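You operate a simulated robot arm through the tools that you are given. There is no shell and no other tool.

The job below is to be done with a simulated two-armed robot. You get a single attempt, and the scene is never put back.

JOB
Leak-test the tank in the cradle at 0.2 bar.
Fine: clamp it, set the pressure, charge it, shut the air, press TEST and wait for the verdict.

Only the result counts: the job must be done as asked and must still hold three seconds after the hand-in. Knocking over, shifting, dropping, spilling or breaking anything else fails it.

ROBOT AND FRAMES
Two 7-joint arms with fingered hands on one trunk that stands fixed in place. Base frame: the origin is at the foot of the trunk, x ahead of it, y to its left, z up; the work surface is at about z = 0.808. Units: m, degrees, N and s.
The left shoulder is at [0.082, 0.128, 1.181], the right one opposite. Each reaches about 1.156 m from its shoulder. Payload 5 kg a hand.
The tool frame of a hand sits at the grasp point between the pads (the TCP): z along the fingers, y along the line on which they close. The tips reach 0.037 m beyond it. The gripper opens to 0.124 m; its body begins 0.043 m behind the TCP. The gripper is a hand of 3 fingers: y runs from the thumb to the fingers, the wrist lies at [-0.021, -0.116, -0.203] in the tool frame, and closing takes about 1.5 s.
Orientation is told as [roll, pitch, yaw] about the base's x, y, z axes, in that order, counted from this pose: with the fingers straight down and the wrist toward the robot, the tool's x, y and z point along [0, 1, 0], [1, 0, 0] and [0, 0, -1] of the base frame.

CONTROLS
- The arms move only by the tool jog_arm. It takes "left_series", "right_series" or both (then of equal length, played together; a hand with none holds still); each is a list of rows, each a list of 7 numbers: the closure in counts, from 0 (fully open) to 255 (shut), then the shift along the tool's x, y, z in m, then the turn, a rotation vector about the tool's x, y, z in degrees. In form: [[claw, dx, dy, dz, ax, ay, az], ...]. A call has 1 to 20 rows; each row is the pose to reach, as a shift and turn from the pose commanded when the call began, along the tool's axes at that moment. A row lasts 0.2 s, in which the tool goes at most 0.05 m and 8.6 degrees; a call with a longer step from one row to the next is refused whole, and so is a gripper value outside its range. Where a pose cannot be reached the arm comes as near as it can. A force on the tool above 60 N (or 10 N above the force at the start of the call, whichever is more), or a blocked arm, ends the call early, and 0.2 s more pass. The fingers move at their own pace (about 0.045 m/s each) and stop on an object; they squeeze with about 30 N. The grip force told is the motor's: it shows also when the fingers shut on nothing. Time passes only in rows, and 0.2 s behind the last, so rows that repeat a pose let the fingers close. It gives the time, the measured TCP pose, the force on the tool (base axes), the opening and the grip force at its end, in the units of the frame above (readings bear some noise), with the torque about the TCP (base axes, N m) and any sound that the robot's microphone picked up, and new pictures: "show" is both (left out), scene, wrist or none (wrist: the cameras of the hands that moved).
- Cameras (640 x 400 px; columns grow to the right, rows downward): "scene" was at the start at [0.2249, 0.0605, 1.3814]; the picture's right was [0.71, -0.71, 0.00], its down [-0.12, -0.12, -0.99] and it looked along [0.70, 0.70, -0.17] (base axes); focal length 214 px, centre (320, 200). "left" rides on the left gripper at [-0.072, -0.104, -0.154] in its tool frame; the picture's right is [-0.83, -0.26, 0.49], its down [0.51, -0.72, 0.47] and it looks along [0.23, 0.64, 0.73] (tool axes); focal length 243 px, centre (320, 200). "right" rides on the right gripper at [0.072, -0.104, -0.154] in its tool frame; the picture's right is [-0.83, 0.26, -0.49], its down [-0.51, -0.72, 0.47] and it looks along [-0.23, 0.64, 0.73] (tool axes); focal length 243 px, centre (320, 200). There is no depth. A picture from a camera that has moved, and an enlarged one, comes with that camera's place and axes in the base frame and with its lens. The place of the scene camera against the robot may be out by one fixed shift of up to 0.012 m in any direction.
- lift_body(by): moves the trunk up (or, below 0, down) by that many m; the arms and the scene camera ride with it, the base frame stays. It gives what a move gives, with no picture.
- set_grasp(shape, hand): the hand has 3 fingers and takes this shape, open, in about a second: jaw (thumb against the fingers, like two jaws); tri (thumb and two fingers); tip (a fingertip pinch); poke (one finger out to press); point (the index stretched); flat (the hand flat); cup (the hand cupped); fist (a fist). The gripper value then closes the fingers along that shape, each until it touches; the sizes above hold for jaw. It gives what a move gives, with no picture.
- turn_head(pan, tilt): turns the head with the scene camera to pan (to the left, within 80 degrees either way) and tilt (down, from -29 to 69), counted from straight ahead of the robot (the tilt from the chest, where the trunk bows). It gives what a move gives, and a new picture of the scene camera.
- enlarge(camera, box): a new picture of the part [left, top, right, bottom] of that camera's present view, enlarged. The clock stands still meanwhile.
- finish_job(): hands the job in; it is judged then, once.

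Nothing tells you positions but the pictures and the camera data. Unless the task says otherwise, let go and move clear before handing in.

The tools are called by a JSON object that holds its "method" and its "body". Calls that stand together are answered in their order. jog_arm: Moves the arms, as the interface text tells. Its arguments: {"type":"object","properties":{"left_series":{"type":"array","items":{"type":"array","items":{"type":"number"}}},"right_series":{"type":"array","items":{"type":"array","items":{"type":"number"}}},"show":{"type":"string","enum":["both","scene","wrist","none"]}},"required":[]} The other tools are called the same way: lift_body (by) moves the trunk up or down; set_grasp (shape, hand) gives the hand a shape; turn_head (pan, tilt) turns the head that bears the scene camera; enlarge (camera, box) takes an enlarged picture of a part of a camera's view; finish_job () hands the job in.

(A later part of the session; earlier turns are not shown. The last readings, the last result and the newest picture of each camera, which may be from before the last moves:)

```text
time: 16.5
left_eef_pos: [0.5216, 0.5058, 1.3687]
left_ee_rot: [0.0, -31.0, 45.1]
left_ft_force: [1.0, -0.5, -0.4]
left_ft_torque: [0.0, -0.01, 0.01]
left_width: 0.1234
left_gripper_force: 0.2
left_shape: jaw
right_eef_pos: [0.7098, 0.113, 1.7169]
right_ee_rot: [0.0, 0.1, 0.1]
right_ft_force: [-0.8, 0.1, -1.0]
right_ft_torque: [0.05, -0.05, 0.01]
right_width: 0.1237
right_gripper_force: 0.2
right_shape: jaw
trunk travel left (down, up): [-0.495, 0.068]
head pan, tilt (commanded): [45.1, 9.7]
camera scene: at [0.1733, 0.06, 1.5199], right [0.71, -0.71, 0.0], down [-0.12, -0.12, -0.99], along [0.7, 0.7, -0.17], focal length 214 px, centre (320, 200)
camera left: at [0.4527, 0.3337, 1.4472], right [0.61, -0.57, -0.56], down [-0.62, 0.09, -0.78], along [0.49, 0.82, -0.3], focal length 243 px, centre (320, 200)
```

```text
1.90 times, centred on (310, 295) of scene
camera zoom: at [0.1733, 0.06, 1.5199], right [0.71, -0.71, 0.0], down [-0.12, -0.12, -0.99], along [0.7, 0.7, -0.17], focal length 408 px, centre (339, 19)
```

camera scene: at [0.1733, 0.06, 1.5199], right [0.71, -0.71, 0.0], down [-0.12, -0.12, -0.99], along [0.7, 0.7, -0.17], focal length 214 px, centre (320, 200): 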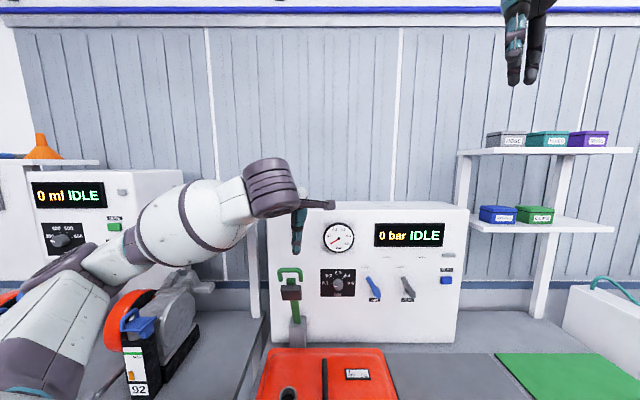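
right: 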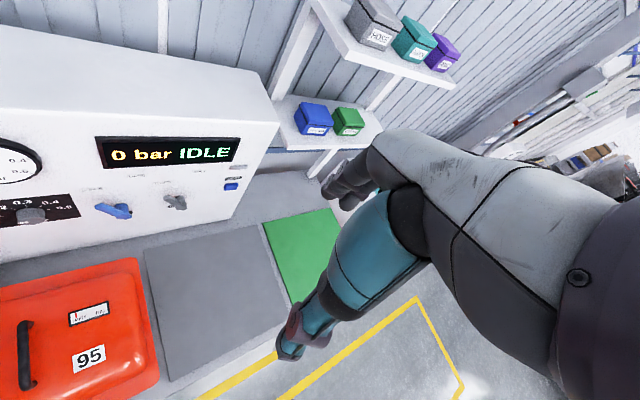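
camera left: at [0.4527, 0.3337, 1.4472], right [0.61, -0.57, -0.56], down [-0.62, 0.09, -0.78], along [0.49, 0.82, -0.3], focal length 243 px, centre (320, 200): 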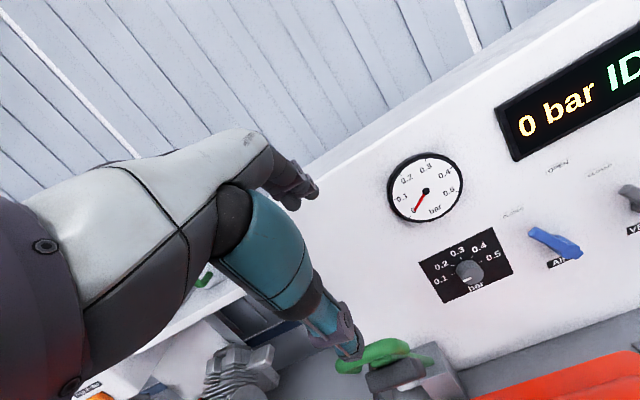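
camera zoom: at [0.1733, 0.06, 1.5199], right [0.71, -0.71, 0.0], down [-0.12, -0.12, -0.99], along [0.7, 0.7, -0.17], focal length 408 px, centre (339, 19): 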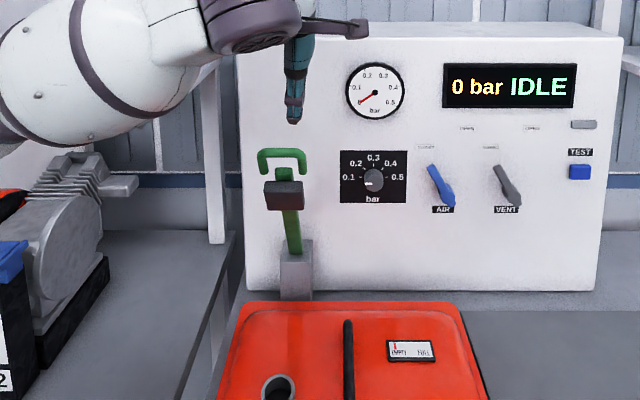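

The clamp arm stays where I left it, leaning about 30° toward the robot. I'll shut the left hand, point it straight down just behind the crossbar, and use it to push the arm further over.

{"method": "jog_arm", "body": {"left_series": [[100, 0.006, 0.0033, 0.004, 7.75, 0, 0], [200, 0.012, 0.0066, 0.012, 15.5, 0, 0], [255, 0.018, 0.01, 0.025, 23.25, 0, 0], [255, 0.024, 0.0131, 0.04, 31, 0, 0], [255, 0.024, 0.0131, 0.053, 31, 0, 0], [255, 0.024, 0.0131, 0.053, 31, 0, 0], [255, 0.024, 0.0131, 0.053, 31, 0, 0]], "show": "both"}}

{"method": "enlarge", "body": {"camera": "left", "box": [260, 100, 480, 330]}}

{"method": "enlarge", "body": {"camera": "scene", "box": [250, 190, 370, 310]}}

```text
time: 18.1
left_eef_pos: [0.5326, 0.5498, 1.33]
left_ee_rot: [0.0, 0.0, 44.9]
left_ft_force: [0.5, 0.5, 0.2]
left_ft_torque: [-0.01, -0.01, 0.02]
left_width: 0.0001
left_gripper_force: 0.1
left_shape: jaw
right_eef_pos: [0.7119, 0.1132, 1.7178]
right_ee_rot: [0.0, 0.1, 0.0]
right_ft_force: [-1.2, -0.4, -0.7]
right_ft_torque: [0.06, -0.03, -0.04]
right_width: 0.1236
right_gripper_force: 0.0
right_shape: jaw
trunk travel left (down, up): [-0.495, 0.068]
head pan, tilt (commanded): [45.1, 9.7]
camera scene: at [0.1743, 0.0606, 1.5197], right [0.71, -0.71, 0.0], down [-0.12, -0.12, -0.99], along [0.69, 0.7, -0.17], focal length 214 px, centre (320, 200)
camera left: at [0.5094, 0.424, 1.4832], right [0.4, -0.77, -0.49], down [-0.87, -0.15, -0.47], along [0.29, 0.62, -0.73], focal length 243 px, centre (320, 200)
```

scene: 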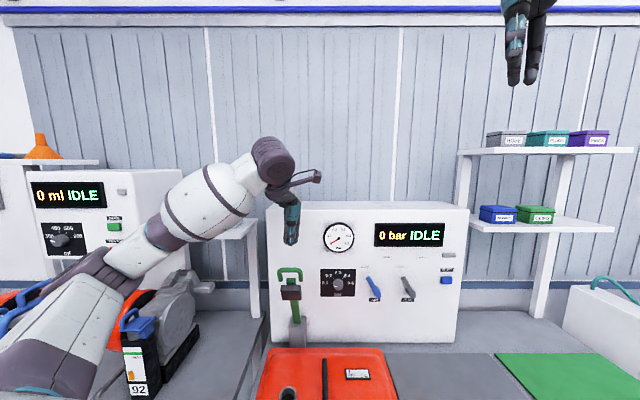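
left: 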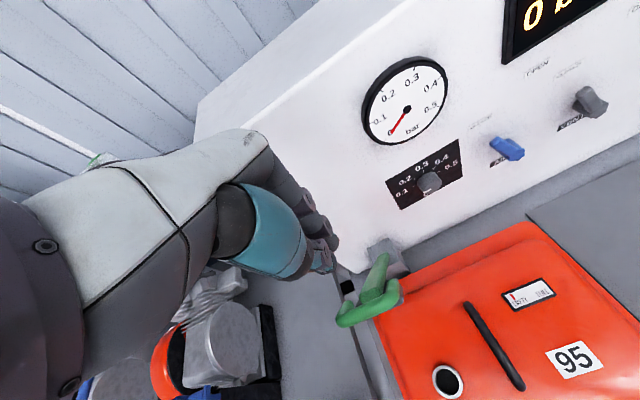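

```text
1.74 times, centred on (370, 215) of left
camera zoom: at [0.5094, 0.424, 1.4832], right [0.4, -0.77, -0.49], down [-0.87, -0.15, -0.47], along [0.29, 0.62, -0.73], focal length 422 px, centre (233, 174)
```

zoom: 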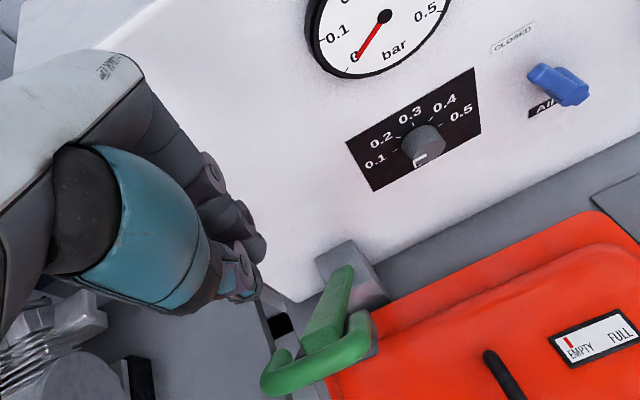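

```text
3.33 times, centred on (310, 250) of scene
camera zoom: at [0.1743, 0.0606, 1.5197], right [0.71, -0.71, 0.0], down [-0.12, -0.12, -0.99], along [0.69, 0.7, -0.17], focal length 715 px, centre (353, 33)
```

zoom: 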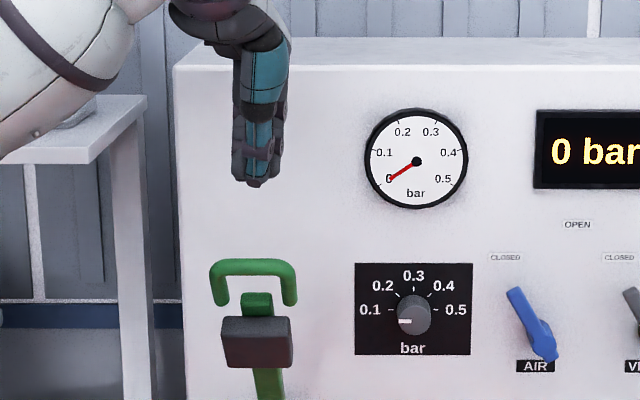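

The crossbar is now near u=0.720, z=1.237 and the closed fingers are above and just behind it. I'll lower them behind the crossbar and drag it toward the robot and down.

{"method": "jog_arm", "body": {"left_series": [[255, 0, 0, 0.04, 0, 0, 0], [255, 0, 0, 0.08, 0, 0, 0], [255, 0, -0.01, 0.08, 0, 0, 0], [255, 0, -0.02, 0.08, 0, 0, 0], [255, 0, -0.0375, 0.09, 0, 0, 0], [255, 0, -0.0547, 0.1023, 0, 0, 0], [255, 0, -0.07, 0.115, 0, 0, 0], [255, 0, -0.0866, 0.1287, 0, 0, 0]], "show": "both"}}

{"method": "enlarge", "body": {"camera": "left", "box": [260, 100, 480, 330]}}

{"method": "enlarge", "body": {"camera": "scene", "box": [250, 220, 370, 340]}}

```text
time: 19.9
left_eef_pos: [0.4701, 0.4853, 1.2004]
left_ee_rot: [-0.1, -0.1, 45.1]
left_ft_force: [-0.1, 1.3, -0.8]
left_ft_torque: [0.01, -0.01, 0.01]
left_width: 0.0
left_gripper_force: 30.3
left_shape: jaw
right_eef_pos: [0.7104, 0.1134, 1.7174]
right_ee_rot: [0.1, 0.0, 0.0]
right_ft_force: [0.0, -0.4, -0.6]
right_ft_torque: [0.04, -0.02, -0.02]
right_width: 0.1238
right_gripper_force: 0.1
right_shape: jaw
trunk travel left (down, up): [-0.495, 0.068]
head pan, tilt (commanded): [45.1, 9.7]
camera scene: at [0.1734, 0.0599, 1.5198], right [0.71, -0.71, 0.0], down [-0.12, -0.12, -0.99], along [0.7, 0.7, -0.17], focal length 214 px, centre (320, 200)
camera left: at [0.4471, 0.3609, 1.3552], right [0.4, -0.77, -0.49], down [-0.87, -0.15, -0.47], along [0.29, 0.62, -0.73], focal length 243 px, centre (320, 200)
```

scene: 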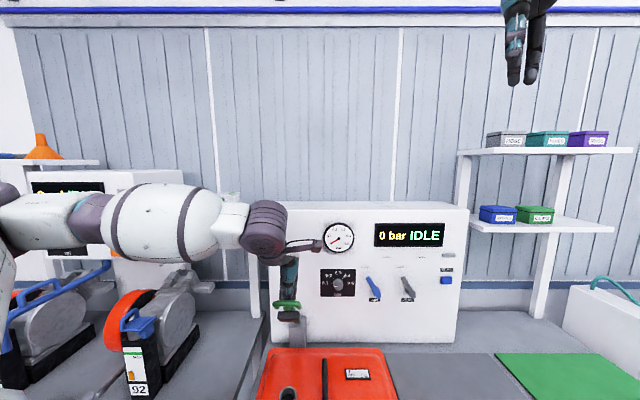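
left: 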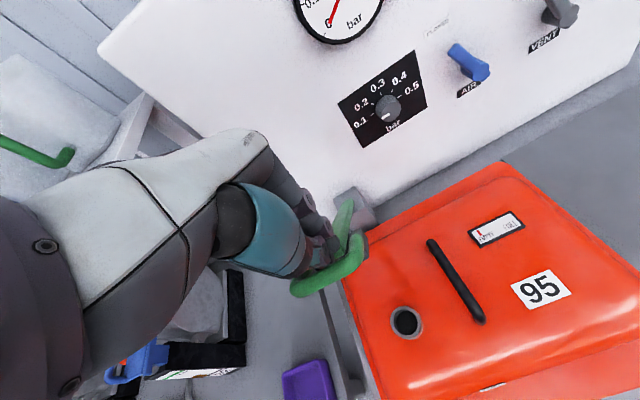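

```text
1.74 times, centred on (370, 215) of left
camera zoom: at [0.4471, 0.3609, 1.3552], right [0.4, -0.77, -0.49], down [-0.87, -0.15, -0.47], along [0.29, 0.62, -0.73], focal length 422 px, centre (233, 174)
```

zoom: 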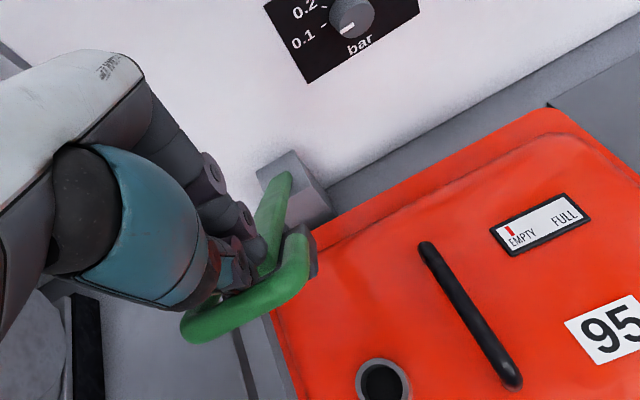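

```text
3.33 times, centred on (310, 280) of scene
camera zoom: at [0.1734, 0.0599, 1.5198], right [0.71, -0.71, 0.0], down [-0.12, -0.12, -0.99], along [0.7, 0.7, -0.17], focal length 715 px, centre (353, -67)
```

zoom: 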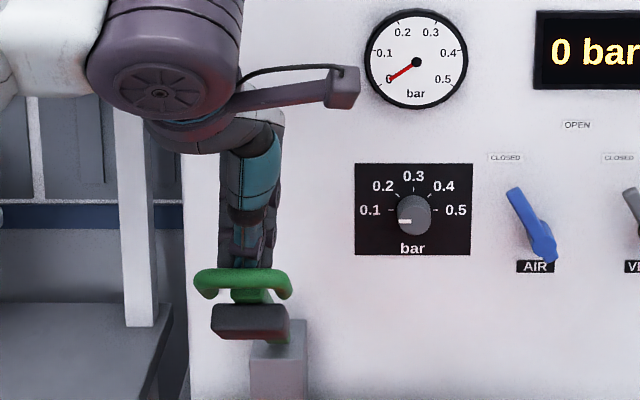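

The clamp arm is now about 45° down with almost no resistance. The left arm can't follow the handle much closer, so I'll lift over it and press straight down on the green bar between the pad and the hinge.

{"method": "jog_arm", "body": {"left_series": [[255, 0.002, 0, -0.04, 0, 0, 0], [255, 0.002, 0.01, -0.07, 0, 0, 0], [255, 0.002, 0.04, -0.07, 0, 0, 0], [255, 0.002, 0.06, -0.06, 0, 0, 0], [255, 0.002, 0.06, -0.02, 0, 0, 0], [255, 0.002, 0.06, 0.01, 0, 0, 0], [255, 0.002, 0.06, 0.03, 0, 0, 0], [255, 0.002, 0.06, 0.05, 0, 0, 0], [255, 0.002, 0.06, 0.07, 0, 0, 0], [255, 0.002, 0.06, 0.09, 0, 0, 0]], "show": "both"}}

{"method": "enlarge", "body": {"camera": "left", "box": [260, 150, 480, 380]}}

{"method": "enlarge", "body": {"camera": "scene", "box": [250, 240, 370, 360]}}

```text
time: 22.1
left_eef_pos: [0.5134, 0.5328, 1.1101]
left_ee_rot: [0.0, 0.1, 45.0]
left_ft_force: [0.3, -0.2, 0.8]
left_ft_torque: [-0.01, 0.05, -0.03]
left_width: 0.0
left_gripper_force: 29.9
left_shape: jaw
right_eef_pos: [0.7121, 0.1142, 1.7167]
right_ee_rot: [0.1, -0.1, 0.0]
right_ft_force: [0.1, 0.5, 0.0]
right_ft_torque: [-0.03, 0.02, 0.0]
right_width: 0.1236
right_gripper_force: 0.0
right_shape: jaw
trunk travel left (down, up): [-0.495, 0.068]
head pan, tilt (commanded): [45.1, 9.7]
camera scene: at [0.175, 0.0612, 1.5195], right [0.71, -0.71, 0.0], down [-0.12, -0.12, -0.99], along [0.69, 0.7, -0.17], focal length 214 px, centre (320, 200)
camera left: at [0.4899, 0.4063, 1.2634], right [0.4, -0.77, -0.49], down [-0.87, -0.15, -0.47], along [0.29, 0.62, -0.73], focal length 243 px, centre (320, 200)
```

scene: 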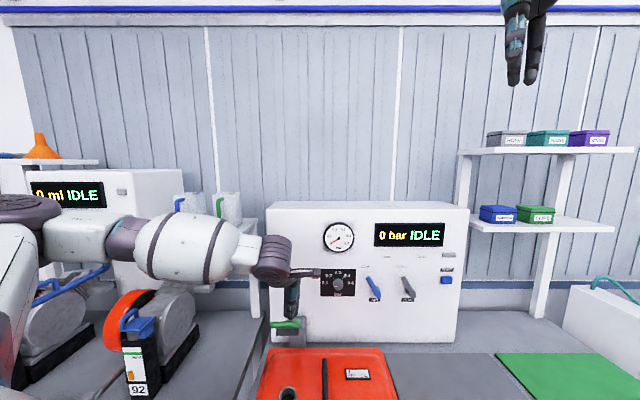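
left: 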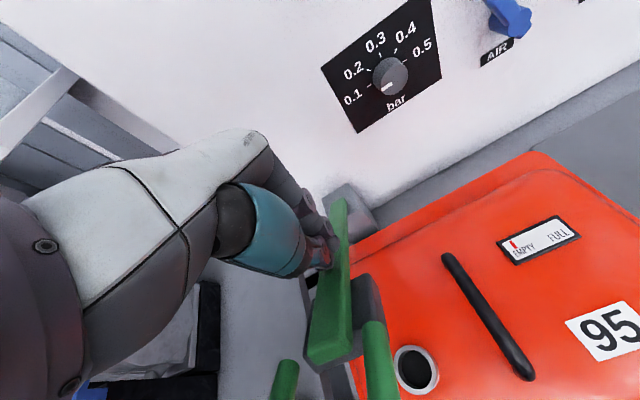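

```text
1.74 times, centred on (370, 265) of left
camera zoom: at [0.4899, 0.4063, 1.2634], right [0.4, -0.77, -0.49], down [-0.87, -0.15, -0.47], along [0.29, 0.62, -0.73], focal length 422 px, centre (233, 87)
```

zoom: 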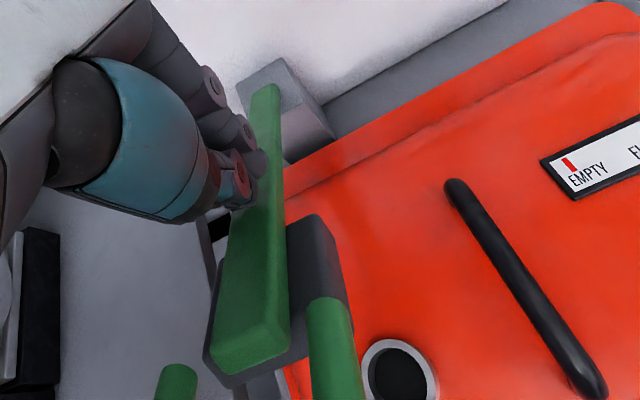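

```text
3.33 times, centred on (310, 300) of scene
camera zoom: at [0.175, 0.0612, 1.5195], right [0.71, -0.71, 0.0], down [-0.12, -0.12, -0.99], along [0.69, 0.7, -0.17], focal length 715 px, centre (353, -133)
```

zoom: 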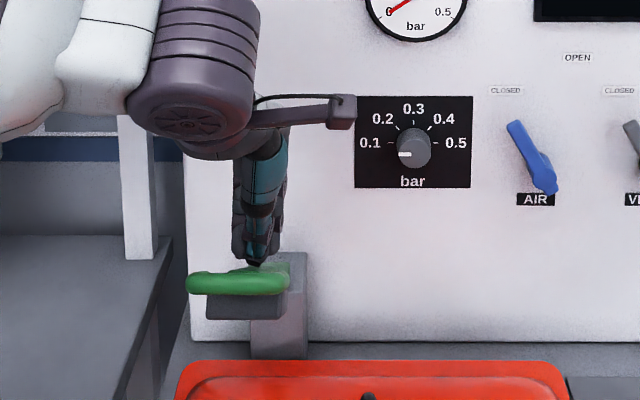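

{"method": "jog_arm", "body": {"left_series": [[255, 0.001, 0, 0.012, 0, 0, 0], [255, 0.001, 0, 0.024, 0, 0, 0], [255, 0.001, 0, 0.036, 0, 0, 0], [255, 0.001, 0, 0.048, 0, 0, 0], [255, 0.001, 0, 0.06, 0, 0, 0]], "show": "both"}}

{"method": "enlarge", "body": {"camera": "left", "box": [260, 150, 480, 380]}}

{"method": "enlarge", "body": {"camera": "scene", "box": [250, 260, 370, 380]}}

```text
time: 23.3
left_eef_pos: [0.5121, 0.5315, 1.0503]
left_ee_rot: [0.0, 0.2, 45.0]
left_ft_force: [-0.1, 0.0, -0.4]
left_ft_torque: [-0.05, 0.04, -0.03]
left_width: 0.0005
left_gripper_force: 29.9
left_shape: jaw
right_eef_pos: [0.7119, 0.1134, 1.7174]
right_ee_rot: [0.0, 0.0, 0.0]
right_ft_force: [-0.4, 0.0, -0.2]
right_ft_torque: [-0.03, 0.05, -0.01]
right_width: 0.1236
right_gripper_force: 0.0
right_shape: jaw
trunk travel left (down, up): [-0.495, 0.068]
head pan, tilt (commanded): [45.1, 9.7]
camera scene: at [0.1747, 0.061, 1.5195], right [0.71, -0.71, 0.0], down [-0.12, -0.12, -0.99], along [0.69, 0.7, -0.17], focal length 214 px, centre (320, 200)
camera left: at [0.4886, 0.4069, 1.2042], right [0.4, -0.77, -0.49], down [-0.87, -0.15, -0.47], along [0.29, 0.62, -0.73], focal length 243 px, centre (320, 200)
```

scene: 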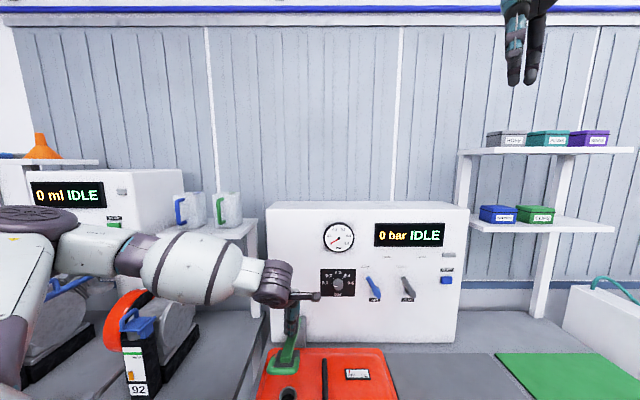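
left: 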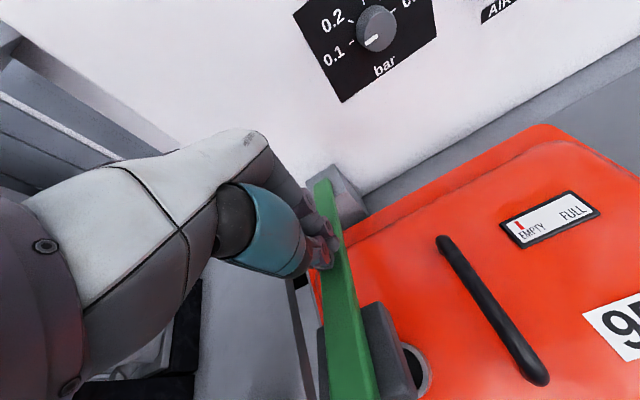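

```text
1.74 times, centred on (370, 265) of left
camera zoom: at [0.4886, 0.4069, 1.2042], right [0.4, -0.77, -0.49], down [-0.87, -0.15, -0.47], along [0.29, 0.62, -0.73], focal length 422 px, centre (233, 87)
```

zoom: 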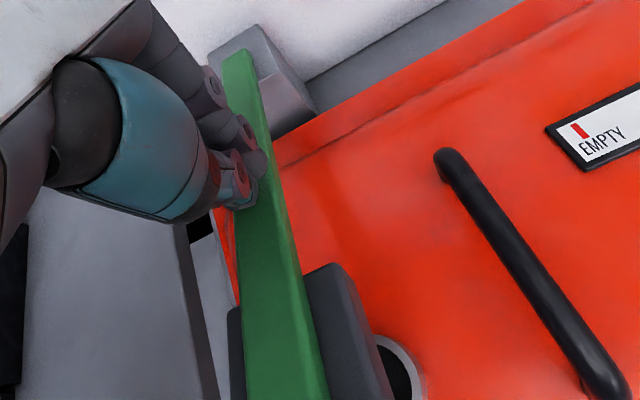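

```text
3.33 times, centred on (310, 320) of scene
camera zoom: at [0.1747, 0.061, 1.5195], right [0.71, -0.71, 0.0], down [-0.12, -0.12, -0.99], along [0.69, 0.7, -0.17], focal length 715 px, centre (353, -200)
```

zoom: 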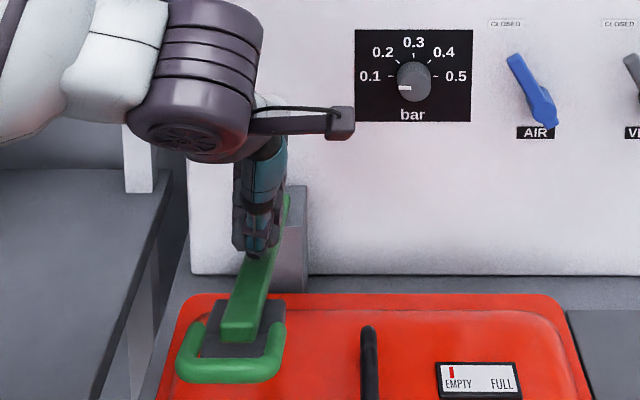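

The clamp arm is well down over the filler neck now. I'll keep pressing until it seats.

{"method": "jog_arm", "body": {"left_series": [[255, 0.0, 0, 0.01, 0, 0, 0], [255, 0.0, 0, 0.02, 0, 0, 0], [255, 0.0, 0, 0.028, 0, 0, 0], [255, 0.0, 0, 0.036, 0, 0, 0], [255, 0.0, 0, 0.044, 0, 0, 0], [255, 0.0, 0, 0.052, 0, 0, 0], [255, 0.0, 0, 0.06, 0, 0, 0]], "show": "both"}}

{"method": "enlarge", "body": {"camera": "left", "box": [260, 150, 480, 380]}}

{"method": "enlarge", "body": {"camera": "scene", "box": [250, 280, 370, 400]}}

```text
time: 24.9
left_eef_pos: [0.5109, 0.5315, 0.9904]
left_ee_rot: [0.0, 0.1, 45.2]
left_ft_force: [0.2, 0.2, -0.5]
left_ft_torque: [-0.05, 0.02, 0.03]
left_width: 0.0
left_gripper_force: 29.9
left_shape: jaw
right_eef_pos: [0.7115, 0.1138, 1.7171]
right_ee_rot: [0.0, 0.0, 0.0]
right_ft_force: [0.8, 0.8, -0.4]
right_ft_torque: [-0.02, 0.01, -0.02]
right_width: 0.1235
right_gripper_force: 0.1
right_shape: jaw
trunk travel left (down, up): [-0.495, 0.068]
head pan, tilt (commanded): [45.1, 9.7]
camera scene: at [0.1742, 0.0607, 1.5196], right [0.71, -0.71, 0.0], down [-0.12, -0.12, -0.99], along [0.69, 0.7, -0.17], focal length 214 px, centre (320, 200)
camera left: at [0.4881, 0.4068, 1.1447], right [0.4, -0.77, -0.49], down [-0.87, -0.15, -0.47], along [0.29, 0.62, -0.73], focal length 243 px, centre (320, 200)
```

scene: 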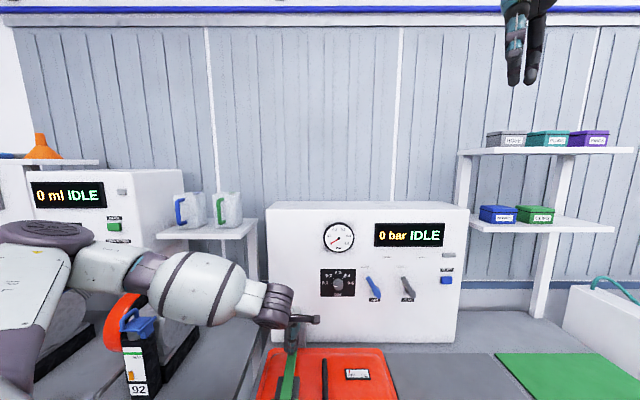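
left: 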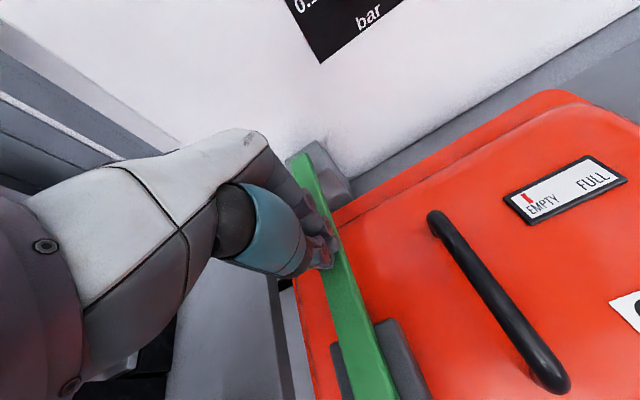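

```text
1.74 times, centred on (370, 265) of left
camera zoom: at [0.4881, 0.4068, 1.1447], right [0.4, -0.77, -0.49], down [-0.87, -0.15, -0.47], along [0.29, 0.62, -0.73], focal length 422 px, centre (233, 87)
```

zoom: 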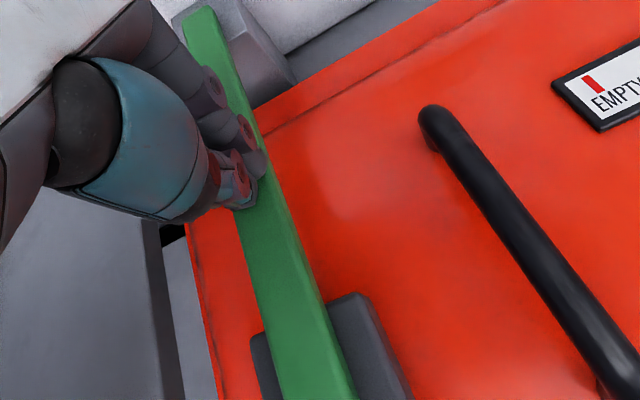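

```text
3.33 times, centred on (310, 340) of scene
camera zoom: at [0.1742, 0.0607, 1.5196], right [0.71, -0.71, 0.0], down [-0.12, -0.12, -0.99], along [0.69, 0.7, -0.17], focal length 715 px, centre (353, -267)
```

zoom: 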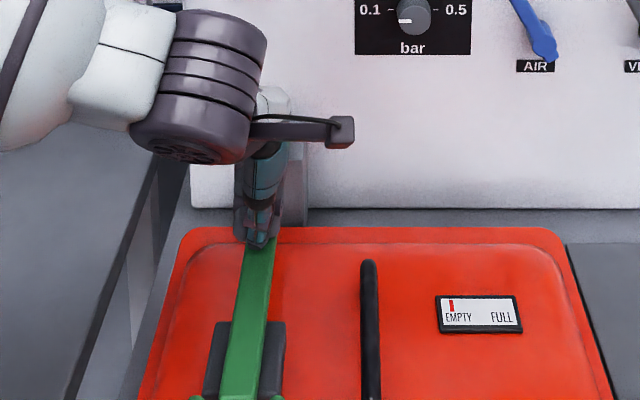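

{"method": "jog_arm", "body": {"left_series": [[255, 0.0, 0, 0.006, 0, 0, 0], [255, 0.0, 0, 0.012, 0, 0, 0], [255, 0.0, 0, 0.018, 0, 0, 0], [255, 0.0, 0, 0.024, 0, 0, 0], [255, 0.0, 0, 0.03, 0, 0, 0]], "show": "both"}}

{"method": "enlarge", "body": {"camera": "left", "box": [260, 150, 480, 380]}}

{"method": "enlarge", "body": {"camera": "scene", "box": [250, 280, 370, 400]}}

```text
time: 25.7
left_eef_pos: [0.5139, 0.5318, 0.9852]
left_ee_rot: [-0.4, -1.2, 45.0]
left_ft_force: [-15.5, -4.9, 46.6]
left_ft_torque: [-0.59, 0.92, -0.09]
left_width: 0.0
left_gripper_force: 30.3
left_shape: jaw
right_eef_pos: [0.7065, 0.1114, 1.7179]
right_ee_rot: [0.1, -0.1, 0.0]
right_ft_force: [0.7, 0.5, -0.7]
right_ft_torque: [-0.06, 0.01, 0.0]
right_width: 0.1236
right_gripper_force: 0.1
right_shape: jaw
trunk travel left (down, up): [-0.495, 0.068]
head pan, tilt (commanded): [45.1, 9.7]
stopped in row 4 (left hand): the force on the tool passed its limit at 66 N (the readings are from after the stop); the commanded pose is now the measured one
camera scene: at [0.1701, 0.0578, 1.5204], right [0.71, -0.71, 0.0], down [-0.12, -0.12, -0.99], along [0.7, 0.7, -0.17], focal length 214 px, centre (320, 200)
camera left: at [0.4877, 0.4043, 1.1382], right [0.41, -0.77, -0.49], down [-0.86, -0.15, -0.49], along [0.31, 0.62, -0.72], focal length 243 px, centre (320, 200)
```

scene: 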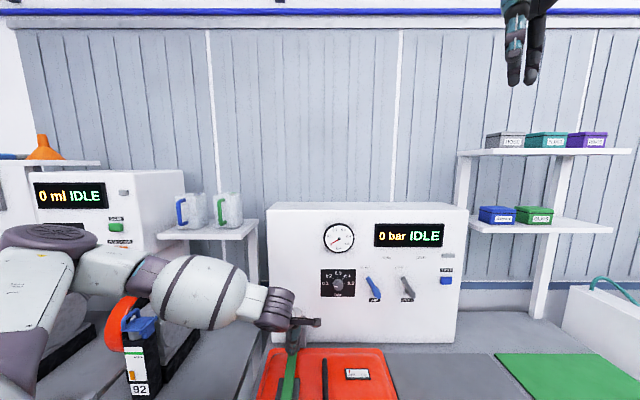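
left: 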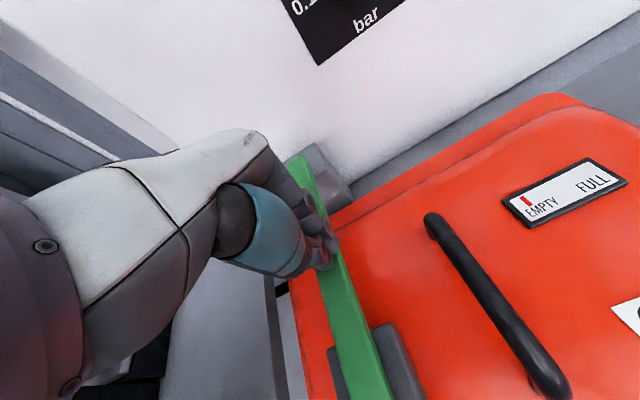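

```text
1.74 times, centred on (370, 265) of left
camera zoom: at [0.4877, 0.4043, 1.1382], right [0.41, -0.77, -0.49], down [-0.86, -0.15, -0.49], along [0.31, 0.62, -0.72], focal length 422 px, centre (233, 87)
```

zoom: 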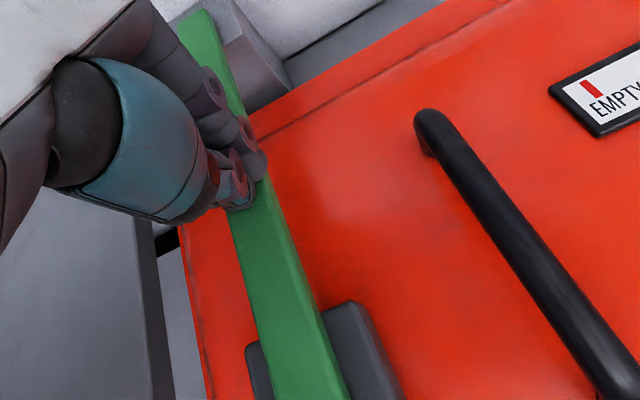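

```text
3.33 times, centred on (310, 340) of scene
camera zoom: at [0.1701, 0.0578, 1.5204], right [0.71, -0.71, 0.0], down [-0.12, -0.12, -0.99], along [0.7, 0.7, -0.17], focal length 715 px, centre (353, -267)
```

zoom: 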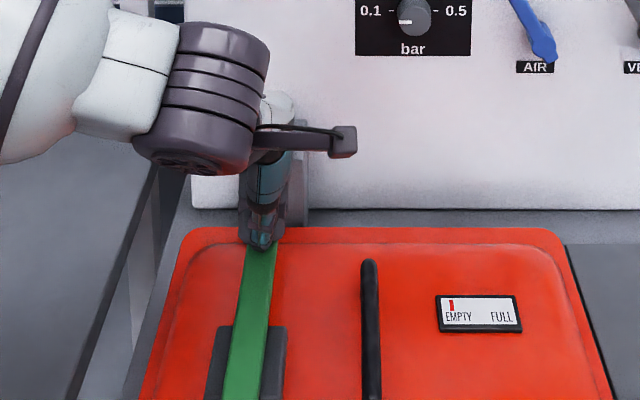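

The force rose past 60 N, so the pad is bearing on the filler neck. I'll lift the hand off and look at the clamp with the head tilted down.

{"method": "jog_arm", "body": {"left_series": [[255, 0, 0, -0.03, 0, 0, 0], [255, 0, 0, -0.07, 0, 0, 0], [255, 0, 0, -0.11, 0, 0, 0], [255, 0, 0, -0.15, 0, 0, 0], [200, 0, 0, -0.19, 0, 0, 0], [100, 0, 0, -0.23, 0, 0, 0]], "show": "wrist"}}

{"method": "turn_head", "body": {"pan": 45, "tilt": 35}}

```text
time: 27.1
left_eef_pos: [0.5106, 0.5308, 1.2098]
left_ee_rot: [-0.2, -0.7, 45.1]
left_ft_force: [-0.3, 0.4, 0.0]
left_ft_torque: [-0.01, -0.01, 0.01]
left_width: 0.0278
left_gripper_force: 0.1
left_shape: jaw
right_eef_pos: [0.709, 0.1118, 1.7186]
right_ee_rot: [0.1, -0.1, 0.0]
right_ft_force: [0.5, 0.1, 0.5]
right_ft_torque: [0.0, -0.01, -0.01]
right_width: 0.1235
right_gripper_force: 0.0
right_shape: jaw
trunk travel left (down, up): [-0.495, 0.068]
head pan, tilt (commanded): [45.1, 9.7]
camera left: at [0.4865, 0.4039, 1.3629], right [0.41, -0.77, -0.49], down [-0.86, -0.15, -0.48], along [0.3, 0.62, -0.72], focal length 243 px, centre (320, 200)
```

left: 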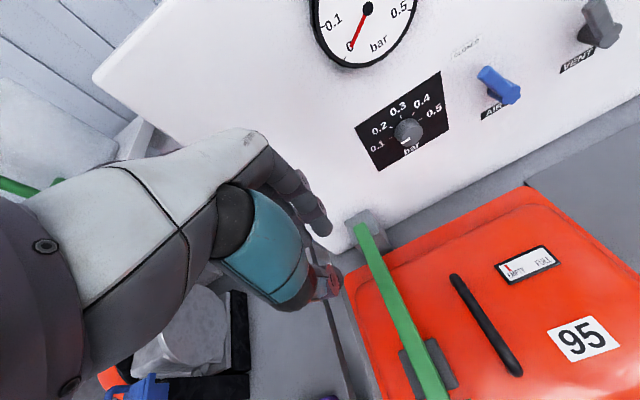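

```text
time: 28.0
left_eef_pos: [0.5129, 0.5325, 1.2078]
left_ee_rot: [-0.2, -0.6, 44.9]
left_ft_force: [0.2, -0.1, 0.1]
left_ft_torque: [-0.03, 0.04, 0.0]
left_width: 0.0747
left_gripper_force: 0.1
left_shape: jaw
right_eef_pos: [0.712, 0.1141, 1.716]
right_ee_rot: [-0.1, 0.0, 0.1]
right_ft_force: [0.5, -0.7, 0.4]
right_ft_torque: [0.01, 0.01, -0.04]
right_width: 0.124
right_gripper_force: 0.0
right_shape: jaw
trunk travel left (down, up): [-0.495, 0.068]
head pan, tilt (commanded): [45.0, 35.0]
camera scene: at [0.1714, 0.0573, 1.479], right [0.71, -0.71, 0.0], down [-0.41, -0.41, -0.82], along [0.58, 0.58, -0.57], focal length 214 px, centre (320, 200)
```

scene: 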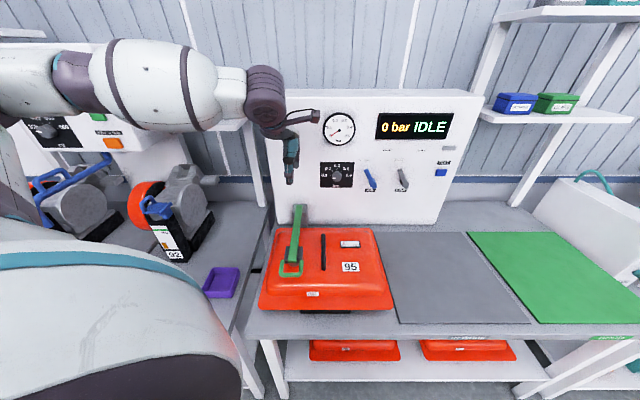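

{"method": "enlarge", "body": {"camera": "scene", "box": [250, 190, 410, 320]}}

{"method": "enlarge", "body": {"camera": "scene", "box": [265, 195, 325, 290]}}

```text
3.08 times, centred on (330, 255) of scene
camera zoom: at [0.1714, 0.0573, 1.479], right [0.71, -0.71, 0.0], down [-0.41, -0.41, -0.82], along [0.58, 0.58, -0.57], focal length 660 px, centre (289, 31)
```

zoom: 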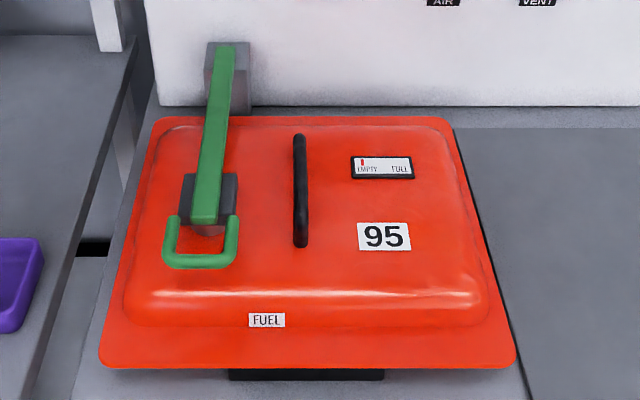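

```text
4.21 times, centred on (295, 242) of scene
camera zoom: at [0.1714, 0.0573, 1.479], right [0.71, -0.71, 0.0], down [-0.41, -0.41, -0.82], along [0.58, 0.58, -0.57], focal length 903 px, centre (425, 21)
```

zoom: 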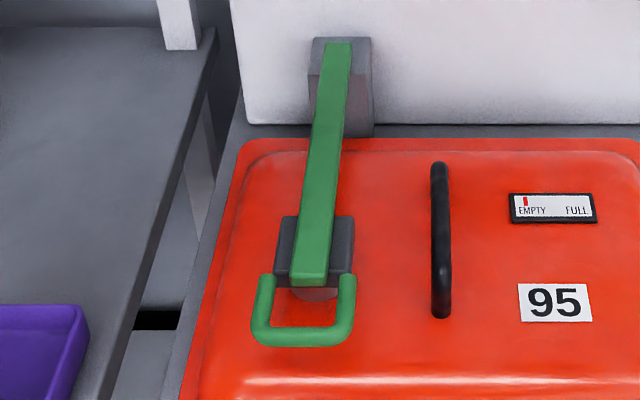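

The clamp bar now lies flat with its pad on the filler neck. Next is the pressure dial, so I'll take precise views of it from the scene and left wrist cameras.

{"method": "enlarge", "body": {"camera": "left", "box": [340, 40, 540, 190]}}

{"method": "enlarge", "body": {"camera": "scene", "box": [310, 140, 470, 200]}}

```text
2.67 times, centred on (440, 115) of left
camera zoom: at [0.4883, 0.405, 1.3609], right [0.41, -0.77, -0.49], down [-0.86, -0.15, -0.48], along [0.3, 0.62, -0.73], focal length 647 px, centre (0, 427)
```

zoom: 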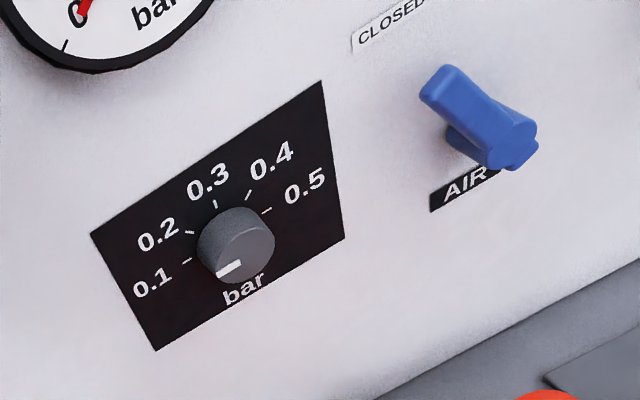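

```text
4.00 times, centred on (390, 170) of scene
camera zoom: at [0.1714, 0.0573, 1.479], right [0.71, -0.71, 0.0], down [-0.41, -0.41, -0.82], along [0.58, 0.58, -0.57], focal length 858 px, centre (40, 320)
```

zoom: 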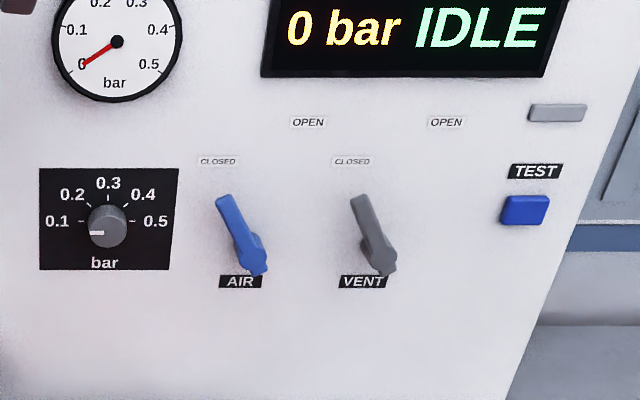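

The dial's pointer is at 0.1 and the knob centre is around v=0.138, z=1.079, protruding about 2 cm. I'll turn the left hand to point straight at the panel, fingers horizontal and wrist to the left, in front of the knob.

{"method": "jog_arm", "body": {"left_series": [[60, -0.009, 0.0015, 0.0, -4.62, 4.62, 4.62], [60, -0.018, 0.003, 0.0, -9.24, 9.24, 9.24], [60, -0.027, 0.0045, 0.0, -13.86, 13.86, 13.86], [60, -0.036, 0.006, 0.0, -18.48, 18.48, 18.48], [60, -0.045, 0.0075, 0.0, -23.1, 23.1, 23.1], [60, -0.054, 0.009, 0.004, -27.72, 27.72, 27.72], [60, -0.063, 0.0105, 0.01, -32.34, 32.34, 32.34], [60, -0.072, 0.012, 0.016, -36.96, 36.96, 36.96], [60, -0.081, 0.0135, 0.022, -41.58, 41.58, 41.58], [60, -0.09, 0.015, 0.028, -46.2, 46.2, 46.2], [60, -0.099, 0.0165, 0.034, -50.82, 50.82, 50.82], [60, -0.108, 0.018, 0.04, -55.44, 55.44, 55.44], [60, -0.117, 0.0195, 0.046, -60.06, 60.06, 60.06], [60, -0.126, 0.021, 0.052, -64.68, 64.68, 64.68], [60, -0.134, 0.022, 0.058, -69.3, 69.3, 69.3], [60, -0.134, 0.022, 0.058, -69.3, 69.3, 69.3]], "show": "both"}}

```text
time: 31.4
left_eef_pos: [0.6228, 0.4527, 1.1518]
left_ee_rot: [90.7, -0.2, -45.0]
left_ft_force: [0.4, 0.1, 0.4]
left_ft_torque: [-0.03, 0.02, 0.01]
left_width: 0.0946
left_gripper_force: 0.0
left_shape: jaw
right_eef_pos: [0.7104, 0.1132, 1.7168]
right_ee_rot: [0.0, 0.1, 0.0]
right_ft_force: [0.2, -0.1, 0.5]
right_ft_torque: [-0.04, 0.01, -0.02]
right_width: 0.1237
right_gripper_force: 0.0
right_shape: jaw
trunk travel left (down, up): [-0.495, 0.068]
head pan, tilt (commanded): [45.0, 35.0]
camera scene: at [0.1708, 0.0567, 1.4791], right [0.71, -0.71, 0.0], down [-0.41, -0.41, -0.82], along [0.58, 0.58, -0.57], focal length 214 px, centre (320, 200)
camera left: at [0.4408, 0.4182, 1.0773], right [0.17, 0.54, -0.82], down [-0.18, 0.84, 0.51], along [0.97, 0.06, 0.24], focal length 243 px, centre (320, 200)
```

scene: 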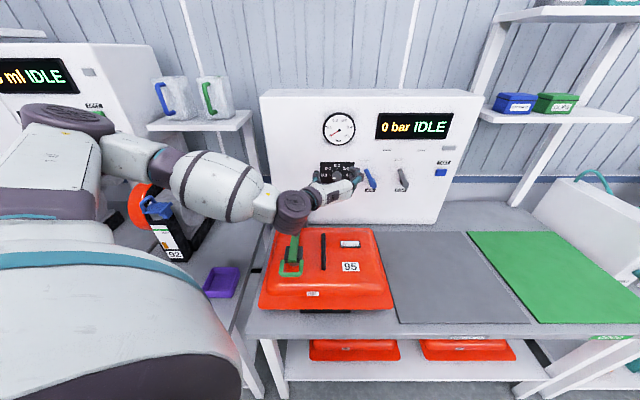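
left: 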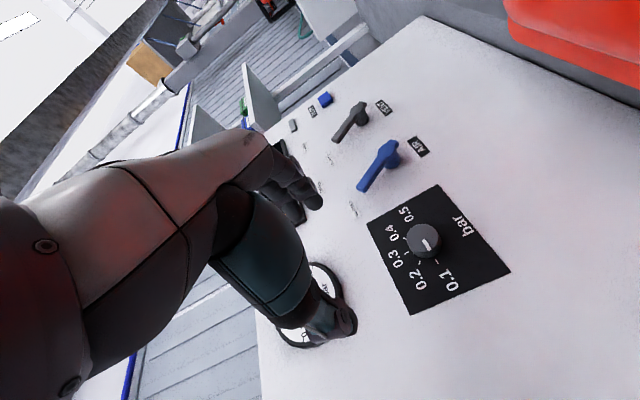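

The hand now faces the panel, with the knob in view to its right. I'll move it in front of the knob, stopping short, and check alignment.

{"method": "jog_arm", "body": {"left_series": [[60, -0.025, 0.006, 0.015, 0, 0, 0], [60, -0.05, 0.012, 0.035, 0, 0, 0], [60, -0.0728, 0.0177, 0.055, 0, 0, 0], [60, -0.0728, 0.0177, 0.055, 0, 0, 0]], "show": "both"}}

{"method": "enlarge", "body": {"camera": "left", "box": [230, 130, 430, 350]}}

{"method": "enlarge", "body": {"camera": "scene", "box": [260, 120, 420, 250]}}

```text
time: 32.4
left_eef_pos: [0.6758, 0.4798, 1.0808]
left_ee_rot: [90.6, -0.1, -45.0]
left_ft_force: [0.4, 0.5, -0.3]
left_ft_torque: [-0.04, 0.04, 0.0]
left_width: 0.0948
left_gripper_force: 0.0
left_shape: jaw
right_eef_pos: [0.7109, 0.114, 1.7174]
right_ee_rot: [0.0, 0.2, 0.0]
right_ft_force: [-0.4, -1.0, -0.1]
right_ft_torque: [0.01, 0.03, -0.02]
right_width: 0.1234
right_gripper_force: 0.0
right_shape: jaw
trunk travel left (down, up): [-0.495, 0.068]
head pan, tilt (commanded): [45.0, 35.0]
camera scene: at [0.1704, 0.0568, 1.4792], right [0.71, -0.71, 0.0], down [-0.41, -0.41, -0.82], along [0.58, 0.58, -0.57], focal length 214 px, centre (320, 200)
camera left: at [0.4934, 0.4444, 1.0059], right [0.17, 0.54, -0.83], down [-0.18, 0.84, 0.51], along [0.97, 0.06, 0.24], focal length 243 px, centre (320, 200)
```

scene: 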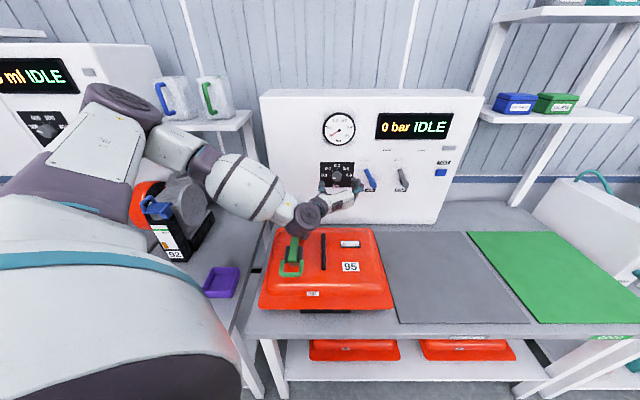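
left: 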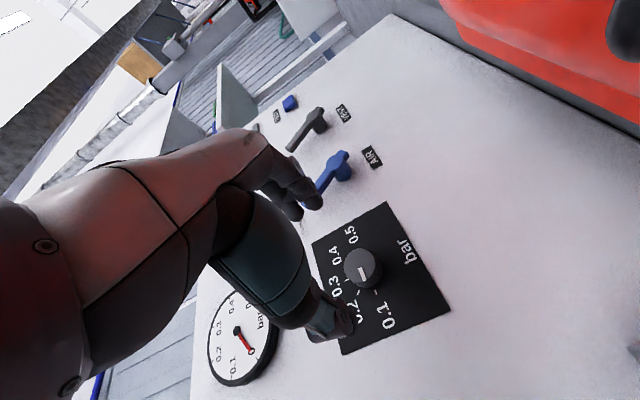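

```text
1.82 times, centred on (330, 240) of left
camera zoom: at [0.4934, 0.4444, 1.0059], right [0.17, 0.54, -0.83], down [-0.18, 0.84, 0.51], along [0.97, 0.06, 0.24], focal length 441 px, centre (302, 127)
```

zoom: 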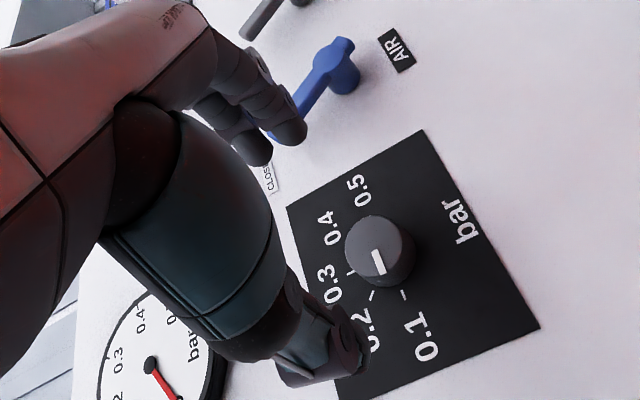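

```text
3.08 times, centred on (340, 185) of scene
camera zoom: at [0.1704, 0.0568, 1.4792], right [0.71, -0.71, 0.0], down [-0.41, -0.41, -0.82], along [0.58, 0.58, -0.57], focal length 660 px, centre (258, 246)
```

zoom: 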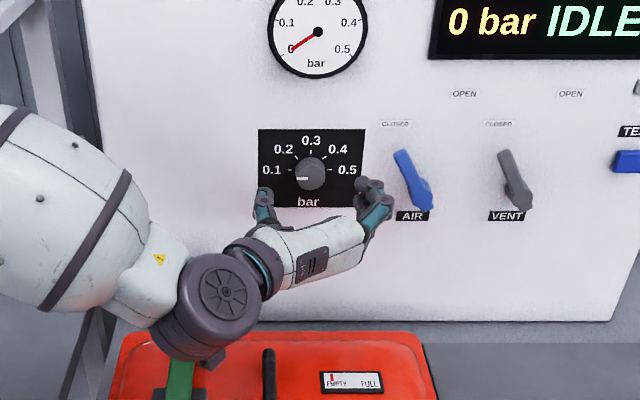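

{"method": "enlarge", "body": {"camera": "left", "box": [310, 220, 430, 340]}}

```text
3.33 times, centred on (370, 280) of left
camera zoom: at [0.4934, 0.4444, 1.0059], right [0.17, 0.54, -0.83], down [-0.18, 0.84, 0.51], along [0.97, 0.06, 0.24], focal length 809 px, centre (153, -67)
```

zoom: 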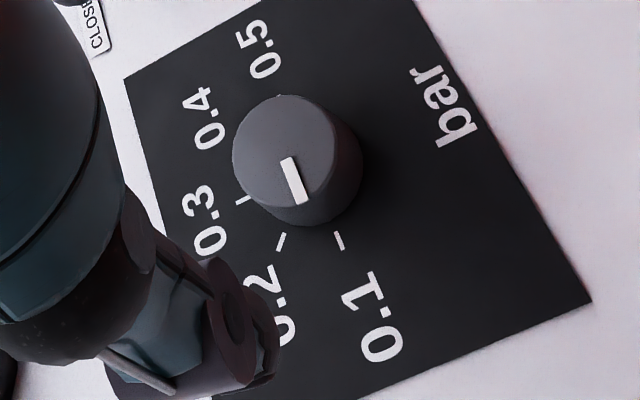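

By two-frame triangulation the knob face sits 8.1 cm ahead of the hand, about 1.3 cm low and 0.4 cm left of its axis. I'll correct that, advance around the knob with the jaw partly open, and check before closing.

{"method": "jog_arm", "body": {"left_series": [[110, -0.0129, -0.0041, 0.0, 0, 0, 0], [110, -0.0129, -0.0041, 0.01, 0, 0, 0], [110, -0.0129, -0.0041, 0.025, 0, 0, 0], [110, -0.0129, -0.0041, 0.04, 0, 0, 0], [110, -0.0129, -0.0041, 0.04, 0, 0, 0]], "show": "none"}}

{"method": "enlarge", "body": {"camera": "left", "box": [230, 150, 430, 350]}}

{"method": "enlarge", "body": {"camera": "scene", "box": [300, 140, 400, 220]}}

```text
time: 33.6
left_eef_pos: [0.701, 0.5108, 1.0665]
left_ee_rot: [90.6, -0.2, -45.1]
left_ft_force: [-0.2, -0.1, 0.5]
left_ft_torque: [0.02, 0.02, -0.01]
left_width: 0.0711
left_gripper_force: 0.1
left_shape: jaw
right_eef_pos: [0.7105, 0.1138, 1.7166]
right_ee_rot: [0.1, 0.0, 0.0]
right_ft_force: [0.2, -0.5, -0.2]
right_ft_torque: [-0.01, 0.01, -0.01]
right_width: 0.1237
right_gripper_force: 0.1
right_shape: jaw
trunk travel left (down, up): [-0.495, 0.068]
head pan, tilt (commanded): [45.0, 35.0]
```

```text
2.00 times, centred on (330, 250) of left
camera zoom: at [0.5185, 0.4758, 0.9931], right [0.17, 0.54, -0.83], down [-0.18, 0.84, 0.51], along [0.97, 0.06, 0.24], focal length 485 px, centre (300, 100)
```

zoom: 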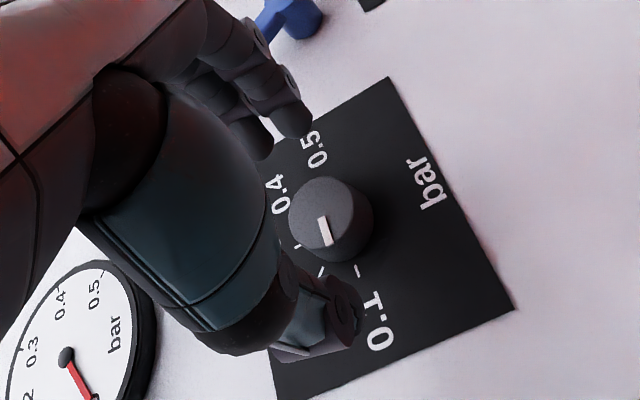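

```text
5.00 times, centred on (350, 180) of scene
camera zoom: at [0.1708, 0.0568, 1.4791], right [0.71, -0.71, 0.0], down [-0.41, -0.41, -0.82], along [0.58, 0.58, -0.57], focal length 1072 px, centre (170, 300)
```

zoom: 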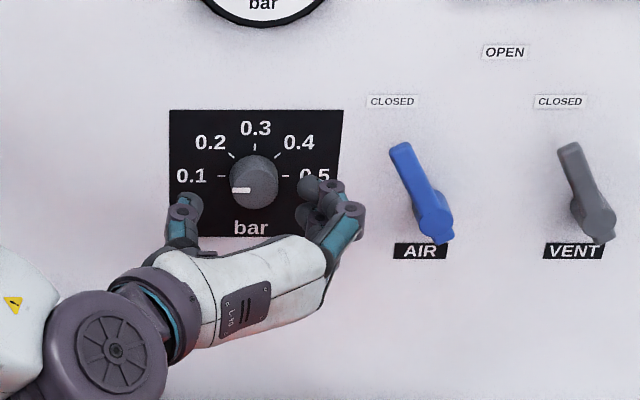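

The knob is now centred between the fingers to within about 2 mm. I'll advance the last bit and close on it.

{"method": "jog_arm", "body": {"left_series": [[110, -0.0015, 0, 0.008, 0, 0, 0], [110, -0.0015, 0, 0.0175, 0, 0, 0], [140, -0.0015, 0, 0.0175, 0, 0, 0], [180, -0.0015, 0, 0.0175, 0, 0, 0], [220, -0.0015, 0, 0.0175, 0, 0, 0], [255, -0.0015, 0, 0.0175, 0, 0, 0], [255, -0.0015, 0, 0.0175, 0, 0, 0], [255, -0.0015, 0, 0.0175, 0, 0, 0]], "show": "none"}}

{"method": "enlarge", "body": {"camera": "left", "box": [230, 150, 430, 350]}}

{"method": "enlarge", "body": {"camera": "scene", "box": [300, 140, 400, 220]}}

```text
time: 35.4
left_eef_pos: [0.7118, 0.5196, 1.0656]
left_ee_rot: [90.6, 0.0, -45.2]
left_ft_force: [-9.8, -20.0, -6.3]
left_ft_torque: [-0.14, 0.22, -0.52]
left_width: 0.0211
left_gripper_force: 30.0
left_shape: jaw
right_eef_pos: [0.7098, 0.1093, 1.7174]
right_ee_rot: [0.2, 0.1, 0.0]
right_ft_force: [0.4, 0.6, 0.6]
right_ft_torque: [0.01, 0.02, 0.01]
right_width: 0.1238
right_gripper_force: 0.0
right_shape: jaw
trunk travel left (down, up): [-0.495, 0.068]
head pan, tilt (commanded): [45.0, 35.0]
```

```text
2.00 times, centred on (330, 250) of left
camera zoom: at [0.5295, 0.4859, 0.992], right [0.17, 0.54, -0.83], down [-0.18, 0.84, 0.51], along [0.97, 0.06, 0.24], focal length 485 px, centre (300, 100)
```

zoom: 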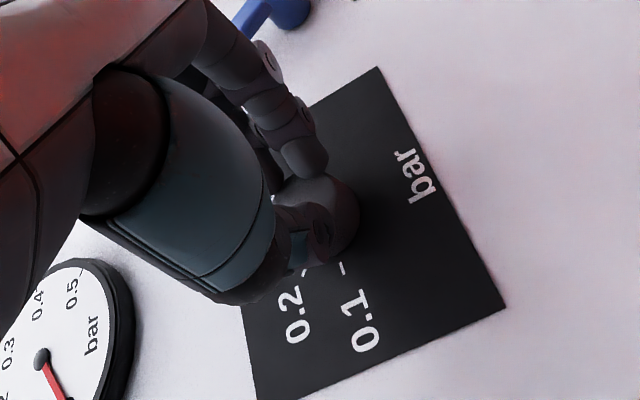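

```text
5.00 times, centred on (350, 180) of scene
camera zoom: at [0.1702, 0.0543, 1.4791], right [0.71, -0.71, 0.0], down [-0.41, -0.4, -0.82], along [0.58, 0.58, -0.57], focal length 1072 px, centre (170, 300)
```

zoom: 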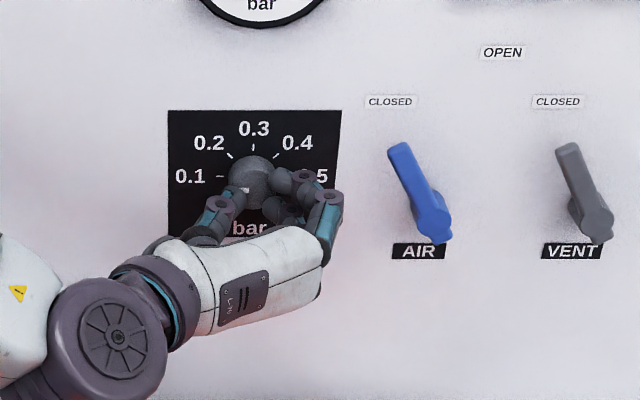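

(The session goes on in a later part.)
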